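You operate a simulated robot arm through the tools that you are given. There is no shell and no other tool. Be economical: measure what you need, move in short steps, check, and stop when the job is done.

You run a simulated robot arm. Do the job below in one go: nothing can be reset, and whatever is moved stays where it is left.

Task
Take the blue clothes peg from the top of the long table and put it on top of the box there.
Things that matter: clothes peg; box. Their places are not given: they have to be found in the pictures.

The check looks at the end state, three seconds after you hand in, the way a careful person would. Anything else that was tipped, shoved, dropped, spilled or broken makes it a failure.

Robot
A 6-joint arm with a two-finger parallel gripper, fixed in place. Base frame: the origin is at the foot of the arm, x ahead of it, y to its left, z up; the work surface is at about z = 0.8. Units: m, degrees, N and s.
With the tool pointing down near the work surface it reaches from about 0.34 to 0.76 m from the base axis. Its first joint turns from -66.0 to 66.0 degrees. Payload 2.45 kg.
The TCP is the grasp point between the finger pads, 0.024 m short of the fingertips. In the tool frame z runs along the fingers and y along their closing line. The gripper opens to 0.068 m. The fingers are 0.017 m wide and 0.01 m thick; the gripper's body (0.04 by 0.07 m) begins 0.041 m behind the TCP.
Orientation is that of the tool frame in the base frame, as a unit quaternion [w, x, y, z]. With the fingers straight down and closing along the base's y, the tool's x points along the base's -x, its y along +y and its z along -z.

Tools
- The arm moves only by the tool arm_command. Its argument "moves" is text: rows parted by semicolons, each of 7 numbers parted by spaces: the finger opening in m, from 0 to 0.068, then the shift along the tool's x, y, z in units of 500 mm (1.0 is 500 mm), then the turn, a rotation vector about the tool's x, y, z in units of 180 degrees (1.0 is 180 degrees). In form: claw tx ty tz ax ay az; .... A call has 1 to 10 rows; each row is the pose to reach, as a shift and turn from the pose commanded when the call began, along the tool's axes at that moment. A call with a number of a shift or a turn outside -1 to 1 is refused whole. Rows are played at 5 a second. More than 0.05 m and 8.6 degrees between two rows, or a gripper value outside its range, and nothing of the call is played. A pose out of reach is approached as far as the arm can. The call stops where the force on the tool passes 40 N (or 10 N more than at its start, if that is more) or the arm is blocked; 0.2 s more then pass. The fingers move at their own pace (about 0.108 m/s each) and stop on an object; they squeeze with about 20 N. The grip force told is the motor's: it shows also when the fingers shut on nothing. Time passes only in rows, and 0.2 s behind the last, so rows that repeat a pose let the fingers close. The reply holds the time, the measured pose of the TCP, the force on the tool along the base axes, the opening and the grip force, in the units named above and with some noise, and new pictures: "show" is both (left out), scene, wrist or none.
- Cameras (640 x 400 px; columns grow to the right, rows downward): "scene" is fixed at [0.1612, 0.4094, 1.4615]; the picture's right is [-0.82, -0.58, 0.00], its down [-0.34, 0.48, -0.81] and it looks along [0.47, -0.66, -0.59] (base axes); focal length 315 px, centre (320, 200). "wrist" rides on the gripper at [0.084, 0.011, -0.075] in the tool frame; the picture's right is [-0.13, 0.99, 0.00], its down [-0.60, -0.08, -0.79] and it looks along [-0.79, -0.10, 0.61] (tool axes); focal length 251 px, centre (320, 200).
- point_at(camera, pixels): for up to 12 pixels [column, row] of the newest picture of that camera ("zoom" is the newest enlarged one), the place [x, y, z] in the base frame of the surface seen there, good to about 0.002 m. No time passes.
- enlarge(camera, box): a new picture of the part [left, top, right, bottom] of that camera's present view, enlarged. No time passes.
- job_done(): hands the job in; it is judged then, once.

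Go step by step. Measure first, check grasps and placings, and put right what went wrong. The budget is 60 turns and 200 pictures, counting those below and the enlarged ones. Unless the task says otherwise, let go and move clear before handing in, and close with one line.

The tools are called as name(argument=value, ...) on one line, values as JSON. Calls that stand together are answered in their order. arm_command: Moves the arm, as the interface text tells. Its arguments: {"type":"object","properties":{"moves":{"type":"string"},"show":{"type":"string","enum":["both","scene","wrist","none"]}},"required":["moves"]} The other tools are called the same way: point_at (camera, pixels) gives the place of the surface under pixels of a picture; enlarge (camera, box) takes an enlarged picture of a part of a camera's view; job_done () hands the job in.

At the start:

```text
clock: 0.0
tool_pos: [0.4785, 0.0942, 1.1645]
tool_rot: [0.0, -0.001, 1.0, 0.0]
wrist_force: [-0.7, 0.3, -0.7]
gripper_width: 0.068
finger_force: 0.0
```

scene: 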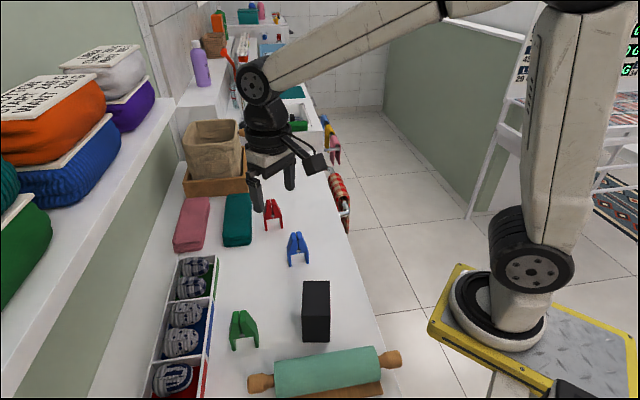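
wrist: 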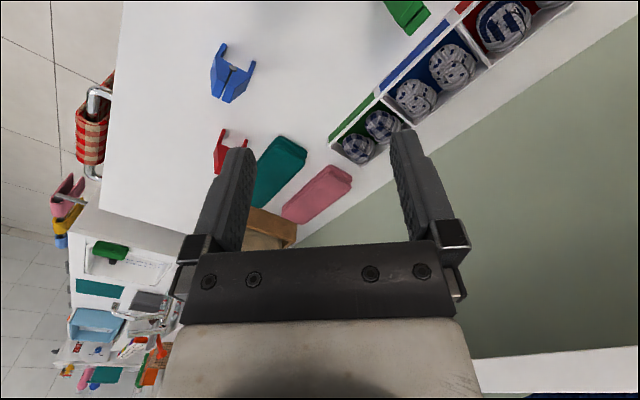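

The blue peg is near scene (298,248) and a black box near (316,310). I'll enlarge that area first so I can measure both.

enlarge(camera="scene", box=[220, 190, 380, 290])

point_at(camera="scene", pixels=[[304, 283], [328, 283], [328, 307], [304, 308], [316, 295], [304, 340], [328, 340], [298, 240], [290, 265], [307, 263], [270, 280], [350, 250]])

```text
4.00 times, centred on (300, 240) of scene
```

zoom: 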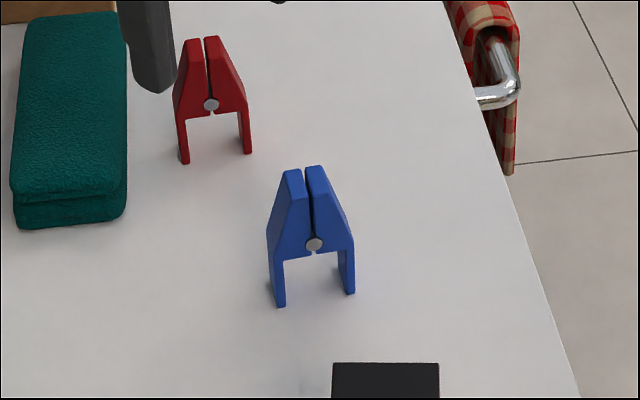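

```text
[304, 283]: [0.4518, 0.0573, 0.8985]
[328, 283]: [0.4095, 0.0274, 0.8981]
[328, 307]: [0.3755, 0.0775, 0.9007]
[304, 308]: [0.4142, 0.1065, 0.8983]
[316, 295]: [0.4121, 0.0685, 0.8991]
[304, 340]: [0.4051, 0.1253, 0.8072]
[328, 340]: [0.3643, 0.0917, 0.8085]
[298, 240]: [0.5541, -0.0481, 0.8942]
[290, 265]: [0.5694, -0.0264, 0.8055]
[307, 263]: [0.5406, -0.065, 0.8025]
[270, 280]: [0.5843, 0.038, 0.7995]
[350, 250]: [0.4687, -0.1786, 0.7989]
```

The peg seems to stand on its two legs, and the box top is at z≈0.899. I'll measure the peg in the zoom picture.

point_at(camera="zoom", pixels=[[293, 172], [316, 169], [291, 185], [318, 185], [272, 240], [350, 235], [279, 300], [349, 288], [300, 230], [330, 225], [290, 210], [325, 210]])

enlarge(camera="wrist", box=[190, 30, 270, 110])

```text
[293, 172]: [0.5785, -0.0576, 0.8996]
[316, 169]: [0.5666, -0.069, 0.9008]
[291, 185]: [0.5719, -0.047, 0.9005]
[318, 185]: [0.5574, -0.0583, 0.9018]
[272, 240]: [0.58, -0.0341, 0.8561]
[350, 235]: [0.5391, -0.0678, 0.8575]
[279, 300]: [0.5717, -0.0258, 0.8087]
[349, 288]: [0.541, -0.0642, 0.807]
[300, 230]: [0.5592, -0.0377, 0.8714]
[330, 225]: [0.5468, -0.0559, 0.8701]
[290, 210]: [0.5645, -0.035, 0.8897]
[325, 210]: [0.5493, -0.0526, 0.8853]
```

```text
5.00 times, centred on (230, 70) of wrist
```

zoom: 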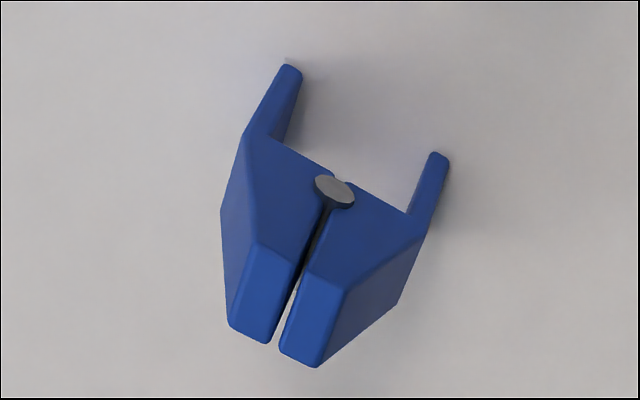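

The peg stands 0.10 m tall, with flat front and back faces above a pin, so I'll grip across its thickness. I need its axes accurately, and the box top's too.

point_at(camera="zoom", pixels=[[250, 248], [340, 288], [232, 320], [312, 360], [275, 145], [405, 210], [335, 190], [290, 70], [440, 156], [290, 180], [370, 225], [300, 215]])

enlarge(camera="scene", box=[268, 270, 364, 350])

```text
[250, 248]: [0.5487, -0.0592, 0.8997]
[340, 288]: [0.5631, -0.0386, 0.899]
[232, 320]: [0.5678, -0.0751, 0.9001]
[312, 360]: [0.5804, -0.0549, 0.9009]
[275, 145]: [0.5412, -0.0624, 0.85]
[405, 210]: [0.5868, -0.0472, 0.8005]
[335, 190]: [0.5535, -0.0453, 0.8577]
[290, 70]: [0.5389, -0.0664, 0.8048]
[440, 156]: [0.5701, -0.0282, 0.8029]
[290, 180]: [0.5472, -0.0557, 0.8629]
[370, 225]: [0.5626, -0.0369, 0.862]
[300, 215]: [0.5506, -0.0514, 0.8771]
```

```text
5.00 times, centred on (316, 310) of scene
```

zoom: 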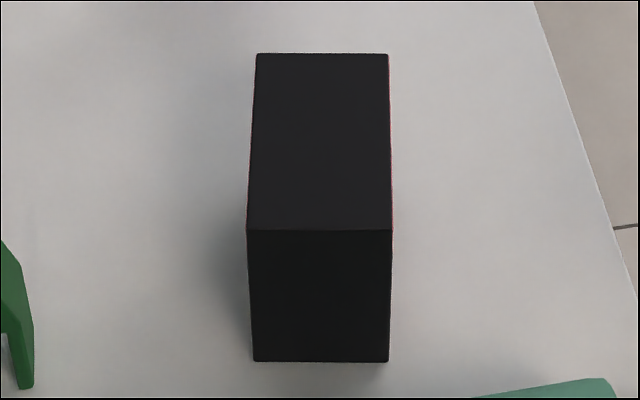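

point_at(camera="zoom", pixels=[[259, 57], [384, 57], [388, 225], [250, 225], [320, 57], [320, 225], [255, 140], [386, 140], [320, 141], [256, 358], [386, 358]])

```text
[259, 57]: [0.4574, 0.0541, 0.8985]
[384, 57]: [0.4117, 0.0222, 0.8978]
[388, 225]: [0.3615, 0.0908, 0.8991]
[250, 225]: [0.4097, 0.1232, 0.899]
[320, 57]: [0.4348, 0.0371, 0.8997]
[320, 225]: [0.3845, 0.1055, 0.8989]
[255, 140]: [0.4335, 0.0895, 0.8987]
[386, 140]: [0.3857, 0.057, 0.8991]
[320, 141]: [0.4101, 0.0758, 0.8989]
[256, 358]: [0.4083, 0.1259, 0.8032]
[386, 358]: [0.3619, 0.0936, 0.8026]
```

The box top is centred at (0.410, 0.073, 0.899): 0.085 long at 125° and 0.057 wide. The peg is centred at (0.565, -0.057), with its thickness axis at about -39°. I'll move above the peg with the fingers closing along that thickness axis.

arm_command(moves="0.06 -0.0247 -0.0432 0.047 0 0 -0.0405; 0.06 -0.0494 -0.0864 0.094 0 0 -0.081; 0.06 -0.0741 -0.1296 0.141 0 0 -0.1214; 0.06 -0.0989 -0.1728 0.188 0 0 -0.1619; 0.06 -0.1236 -0.216 0.235 0 0 -0.2024; 0.06 -0.1483 -0.2592 0.282 0 0 -0.2429; 0.06 -0.173 -0.3024 0.329 0 0 -0.2833; 0.06 -0.173 -0.3024 0.329 0 0 -0.2833")

```text
clock: 1.8
tool_pos: [0.5661, -0.0562, 1.0001]
tool_rot: [0.0, -0.432, 0.902, 0.0]
wrist_force: [-0.1, -0.1, 0.5]
gripper_width: 0.0603
finger_force: 0.1
```

scene: 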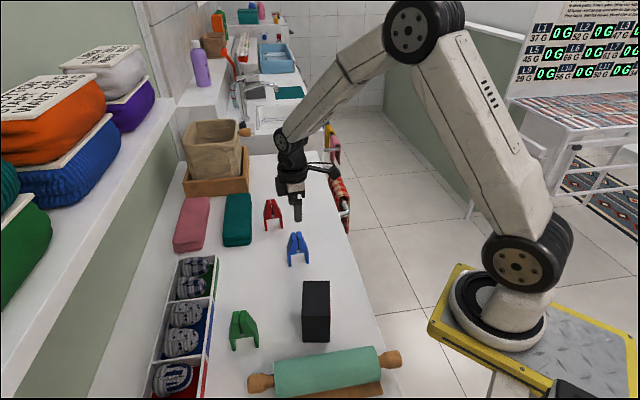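
wrist: 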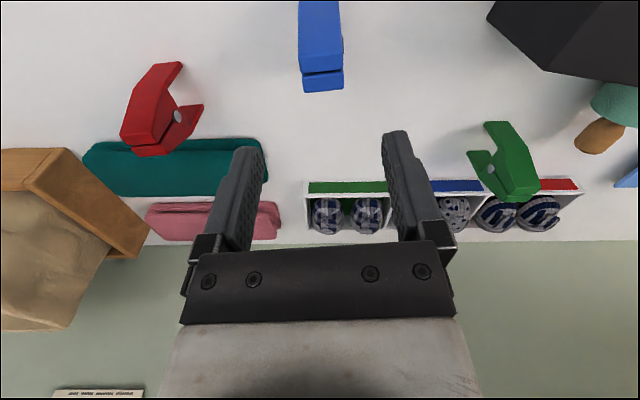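

The fingers are above the peg. I'll check its top corners (around 300-345, 70-92) and where the red peg is.

enlarge(camera="wrist", box=[280, 0, 360, 100])

point_at(camera="wrist", pixels=[[302, 68], [341, 65], [306, 88], [341, 86], [305, 74], [338, 72], [302, 20], [336, 20], [198, 108], [180, 65], [165, 145]])

```text
4.00 times, centred on (320, 50) of wrist
```

zoom: 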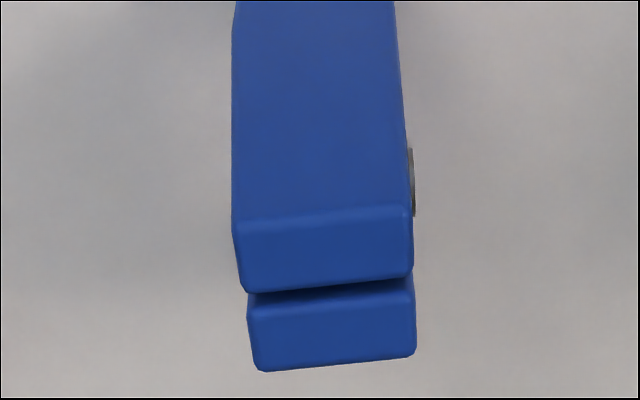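

```text
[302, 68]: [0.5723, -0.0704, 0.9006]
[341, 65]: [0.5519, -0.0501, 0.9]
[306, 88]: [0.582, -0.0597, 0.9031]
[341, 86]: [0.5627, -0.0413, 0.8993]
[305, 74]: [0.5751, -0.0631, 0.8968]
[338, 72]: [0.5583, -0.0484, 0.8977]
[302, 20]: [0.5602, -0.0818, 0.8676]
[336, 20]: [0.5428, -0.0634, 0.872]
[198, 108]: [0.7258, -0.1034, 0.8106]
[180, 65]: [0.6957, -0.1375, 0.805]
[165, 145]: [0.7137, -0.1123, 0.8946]
```

point_at(camera="zoom", pixels=[[245, 230], [405, 218], [250, 285], [407, 270], [254, 312], [408, 295], [262, 362], [411, 347], [330, 285], [330, 310]])

```text
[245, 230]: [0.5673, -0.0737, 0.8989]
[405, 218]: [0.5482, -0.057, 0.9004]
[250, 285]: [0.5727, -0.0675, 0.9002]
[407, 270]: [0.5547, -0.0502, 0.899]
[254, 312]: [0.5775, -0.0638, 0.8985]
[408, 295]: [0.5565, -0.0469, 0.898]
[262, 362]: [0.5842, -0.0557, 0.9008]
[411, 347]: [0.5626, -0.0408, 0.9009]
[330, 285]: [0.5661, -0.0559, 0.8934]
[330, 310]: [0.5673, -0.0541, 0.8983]
```

The peg's top centre comes out at (0.5655, -0.0570), with its thickness axis at about 140°, so the gripper is aligned. I'll go straight down 0.11 m and then close.

arm_command(moves="0.06 0 0 0.06 0 0 0; 0.06 0 0 0.12 0 0 0; 0.06 0 0 0.18 0 0 0; 0.06 0 0 0.22 0 0 0; 0.06 0 0 0.22 0 0 0")

arm_command(moves="0.045 0 0 0 0 0 0; 0.035 0 0 0 0 0 0; 0.03 0 0 0 0 0 0; 0.025 0 0 0 0 0 0; 0.02 0 0 0 0 0 0; 0.015 0 0 0 0 0 0; 0.01 0 0 0 0 0 0; 0.01 0 0 0 0 0 0")

```text
clock: 3.0
tool_pos: [0.5657, -0.0582, 0.8893]
tool_rot: [0.0, -0.43, 0.903, 0.0]
wrist_force: [0.3, 0.1, 0.0]
gripper_width: 0.0603
finger_force: 0.0
```

scene: 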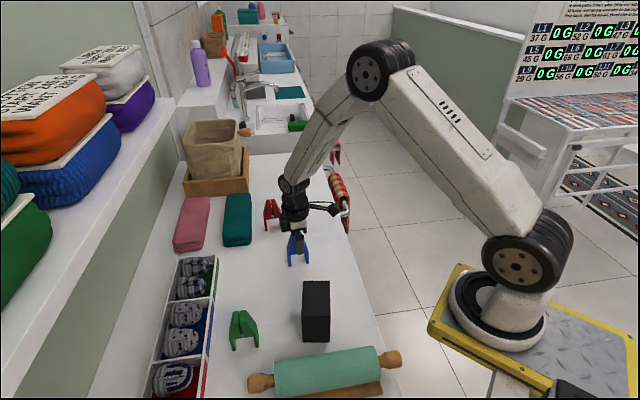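
wrist: 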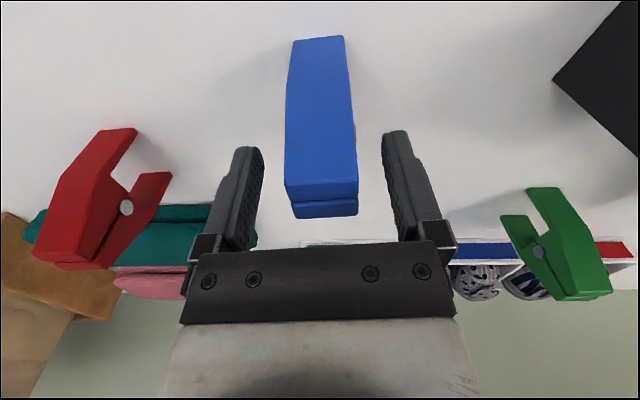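

```text
clock: 4.8
tool_pos: [0.5654, -0.0581, 0.8902]
tool_rot: [0.0, -0.431, 0.902, 0.001]
wrist_force: [-0.3, -0.4, 1.1]
gripper_width: 0.0297
finger_force: 20.3
```

scene: 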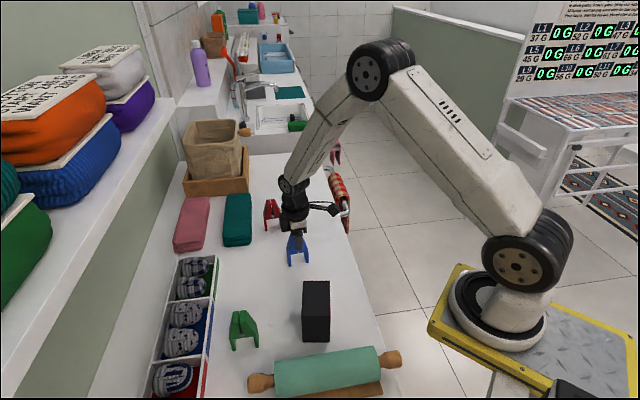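
wrist: 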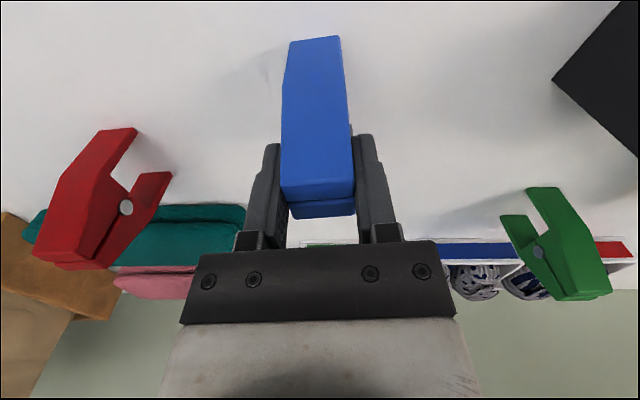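

The grip is firm at 0.0297 m opening and 20 N. I'll lift 0.15 m.

arm_command(moves="0.01 0 0 -0.04 0 0 0; 0.01 0 0 -0.12 0 0 0; 0.01 0 0 -0.2 0 0 0; 0.01 0 0 -0.27 0 0 0; 0.01 0 0 -0.3 0 0 0; 0.01 0 0 -0.3 0 0 0")

```text
clock: 6.2
tool_pos: [0.5662, -0.06, 1.0408]
tool_rot: [0.0, -0.431, 0.902, 0.0]
wrist_force: [-0.1, 0.5, 0.1]
gripper_width: 0.0296
finger_force: 19.5
```

scene: 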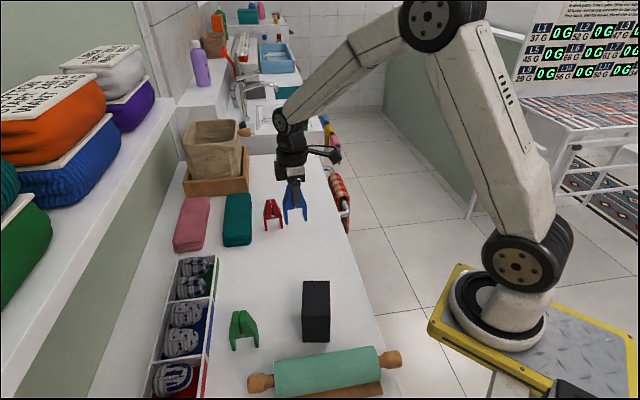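
wrist: 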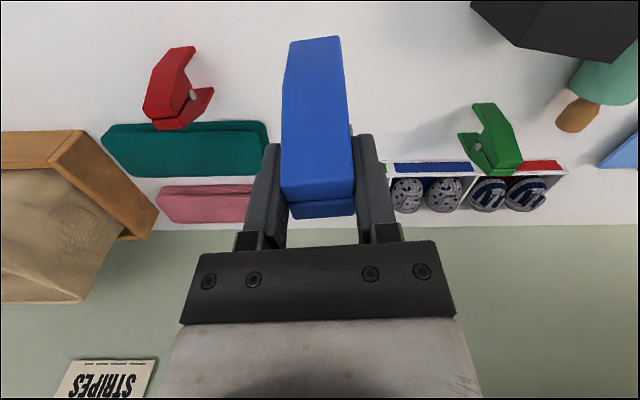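

The peg is lifted and square in the grip. I'll carry it over the box centre while turning it toward the box's long axis, doing 80° of the turn in this call.

arm_command(moves="0.01 -0.0007 0.0404 0 0 0 0.0444; 0.01 -0.0013 0.0808 0 0 0 0.0889; 0.01 -0.002 0.1211 0 0 0 0.1333; 0.01 -0.0026 0.1615 0 0 0 0.1778; 0.01 -0.0033 0.2019 0 0 0 0.2222; 0.01 -0.004 0.2423 0 0 0 0.2667; 0.01 -0.0046 0.2827 0 0 0 0.3111; 0.01 -0.0053 0.323 0 0 0 0.3556; 0.01 -0.0059 0.3634 0 0 0 0.4; 0.01 -0.0066 0.4038 0 0 0 0.4444", show="none")

arm_command(moves="0.01 0 0 0 0 0 0.0354; 0.01 0 0 0 0 0 0.0708; 0.01 0 0 0 0 0 0.1063; 0.01 0 0 0 0 0 0.1417; 0.01 0 0 0 0 0 0.1417")

```text
clock: 8.4
tool_pos: [0.4086, 0.0736, 1.0399]
tool_rot: [0.0, 0.252, 0.968, 0.0]
wrist_force: [-0.5, 0.2, -1.3]
gripper_width: 0.0292
finger_force: 20.2
```

```text
clock: 9.6
tool_pos: [0.4101, 0.0725, 1.0402]
tool_rot: [0.001, 0.458, 0.889, 0.0]
wrist_force: [0.2, -0.4, -0.3]
gripper_width: 0.0295
finger_force: 19.6
```

scene: 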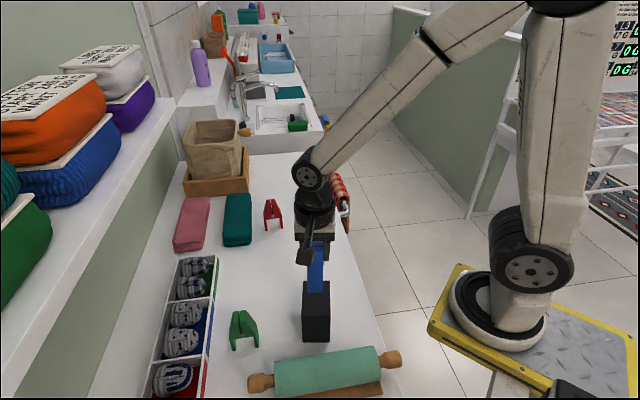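
wrist: 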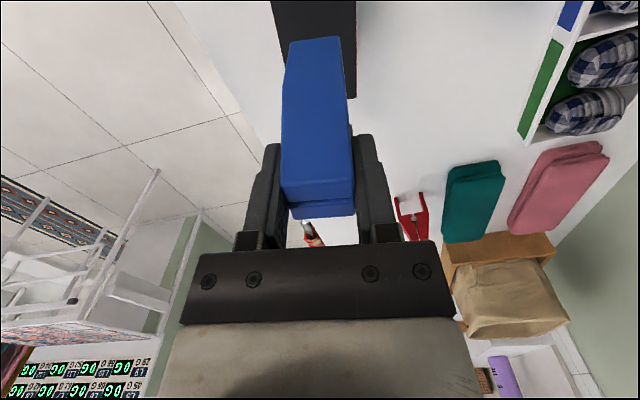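

The peg is over the box and aligned with it, and contact should come at TCP z≈0.989. I'll descend to just above that and look.

arm_command(moves="0.01 0 0 0.04 0 0 0; 0.01 0 0 0.07 0 0 0; 0.01 0 0 0.088 0 0 0; 0.01 0 0 0.088 0 0 0")

enlarge(camera="scene", box=[268, 240, 364, 350])

```text
clock: 10.6
tool_pos: [0.4113, 0.073, 0.9963]
tool_rot: [-0.001, 0.458, 0.889, 0.0]
wrist_force: [-0.3, 0.9, 0.7]
gripper_width: 0.0294
finger_force: 20.1
```

scene: 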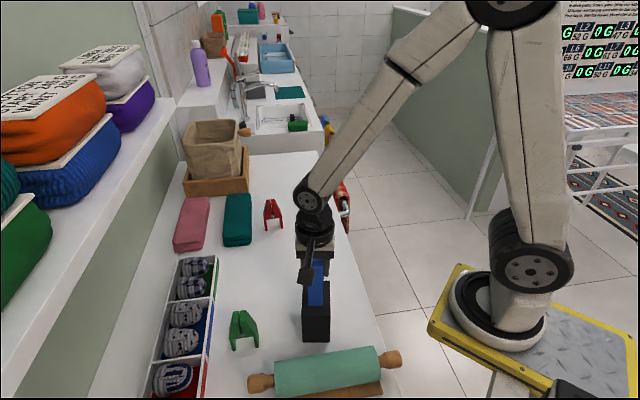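
wrist: 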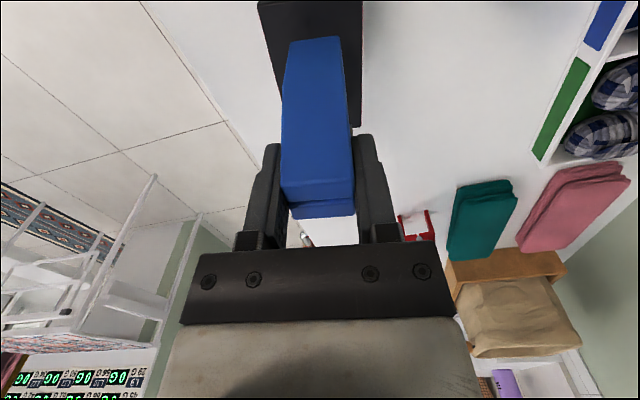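

```text
3.64 times, centred on (316, 295) of scene
```

zoom: 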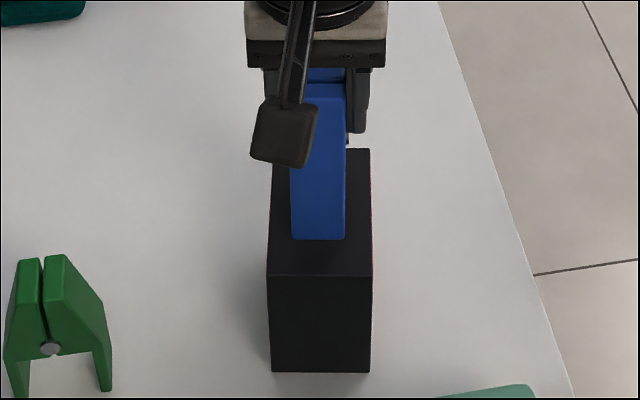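

The peg's feet are well inside the box top, as zoom (318,238) shows. I'll lower the last millimetres slowly until it touches.

arm_command(moves="0.01 0 0 0.004 0 0 0; 0.01 0 0 0.008 0 0 0; 0.01 0 0 0.011 0 0 0; 0.01 0 0 0.012 0 0 0; 0.01 0 0 0.012 0 0 0", show="none")

```text
clock: 11.8
tool_pos: [0.4112, 0.0734, 0.9897]
tool_rot: [0.0, 0.458, 0.889, 0.001]
wrist_force: [-0.3, -1.0, 0.0]
gripper_width: 0.0294
finger_force: 20.0
```

No contact force yet at z≈0.990, so I'll go down in half-millimetre steps.

arm_command(moves="0.01 0 0 0.001 0 0 0; 0.01 0 0 0.002 0 0 0; 0.01 0 0 0.002 0 0 0", show="scene")

enlarge(camera="scene", box=[268, 240, 364, 350])

```text
clock: 12.6
tool_pos: [0.4107, 0.0722, 0.9892]
tool_rot: [-0.001, 0.458, 0.889, 0.001]
wrist_force: [-2.3, 0.5, 14.9]
gripper_width: 0.0297
finger_force: 19.9
```

scene: 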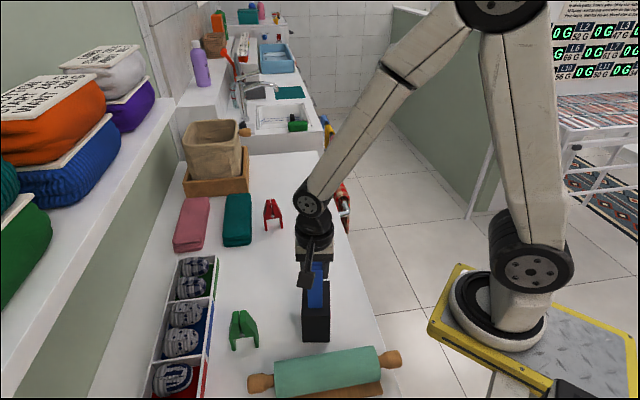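

```text
3.64 times, centred on (316, 295) of scene
```

zoom: 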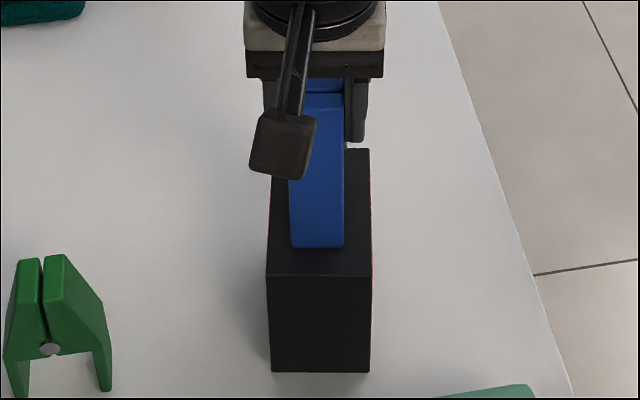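

The force of 15 N up shows the peg is resting on the box. I'll ease back half a millimetre and open the fingers gradually.

arm_command(moves="0.01 0 0 -0.001 0 0 0; 0.028 0 0 -0.001 0 0 0; 0.031 0 0 -0.001 0 0 0; 0.034 0 0 -0.001 0 0 0; 0.04 0 0 -0.001 0 0 0; 0.05 0 0 -0.001 0 0 0; 0.06 0 0 -0.001 0 0 0; 0.06 0 0 -0.001 0 0 0")

```text
clock: 14.4
tool_pos: [0.41, 0.0739, 0.9903]
tool_rot: [0.001, 0.458, 0.889, 0.001]
wrist_force: [-0.1, -0.6, -0.3]
gripper_width: 0.0597
finger_force: 0.1
```

scene: 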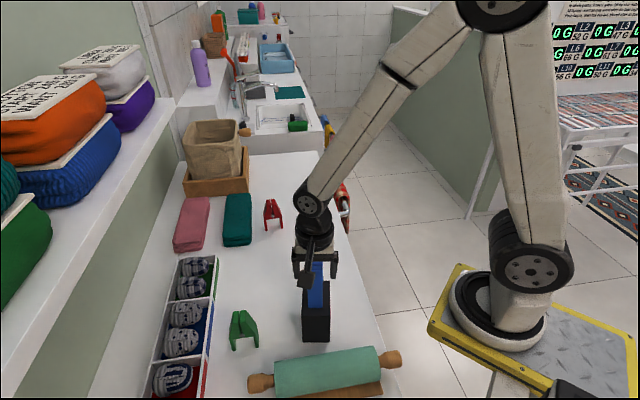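
wrist: 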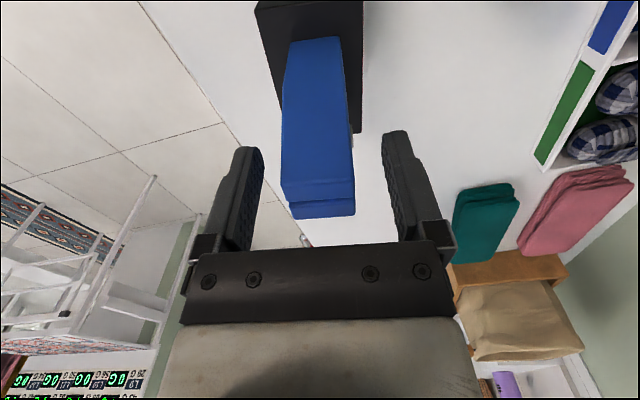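

The fingers are open on both sides and the peg still stands. I'll go straight up and clear.

arm_command(moves="0.06 0 0 -0.03 0 0 0; 0.06 0 0 -0.1 0 0 0; 0.06 0 0 -0.18 0 0 0; 0.06 0 0 -0.26 0 0 0; 0.06 0 0 -0.34 0 0 0; 0.06 0 0 -0.34 0 0 0")

enlarge(camera="scene", box=[248, 230, 364, 350])

```text
clock: 15.8
tool_pos: [0.4102, 0.0739, 1.1593]
tool_rot: [0.0, 0.458, 0.889, 0.0]
wrist_force: [-0.7, -0.1, -0.3]
gripper_width: 0.0599
finger_force: 0.1
```

scene: 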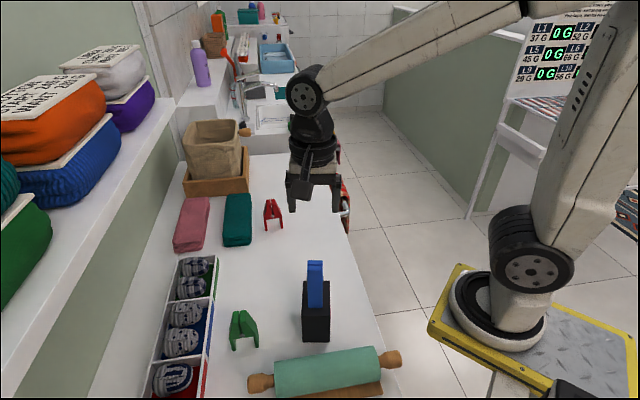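
wrist: 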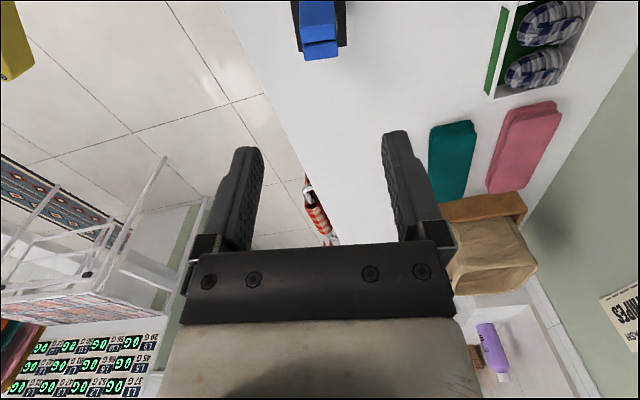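

```text
3.33 times, centred on (306, 290) of scene
```

zoom: 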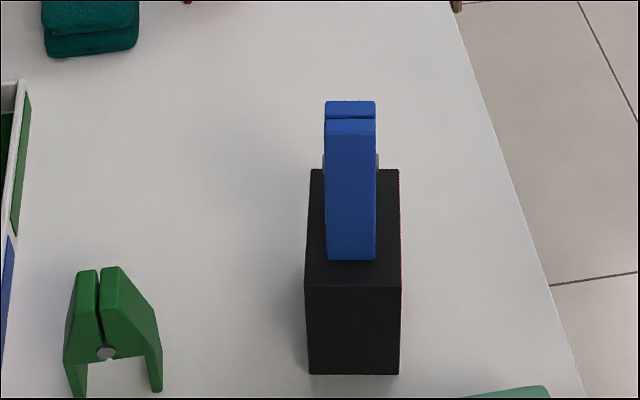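

The peg stands upright in the middle of the box top, the box hasn't moved, and the gripper is well clear. I'm handing in.

job_done()

```text
The job is handed in.
```

The blue clothes peg is standing on top of the black box, nothing else was moved, and the arm is clear.
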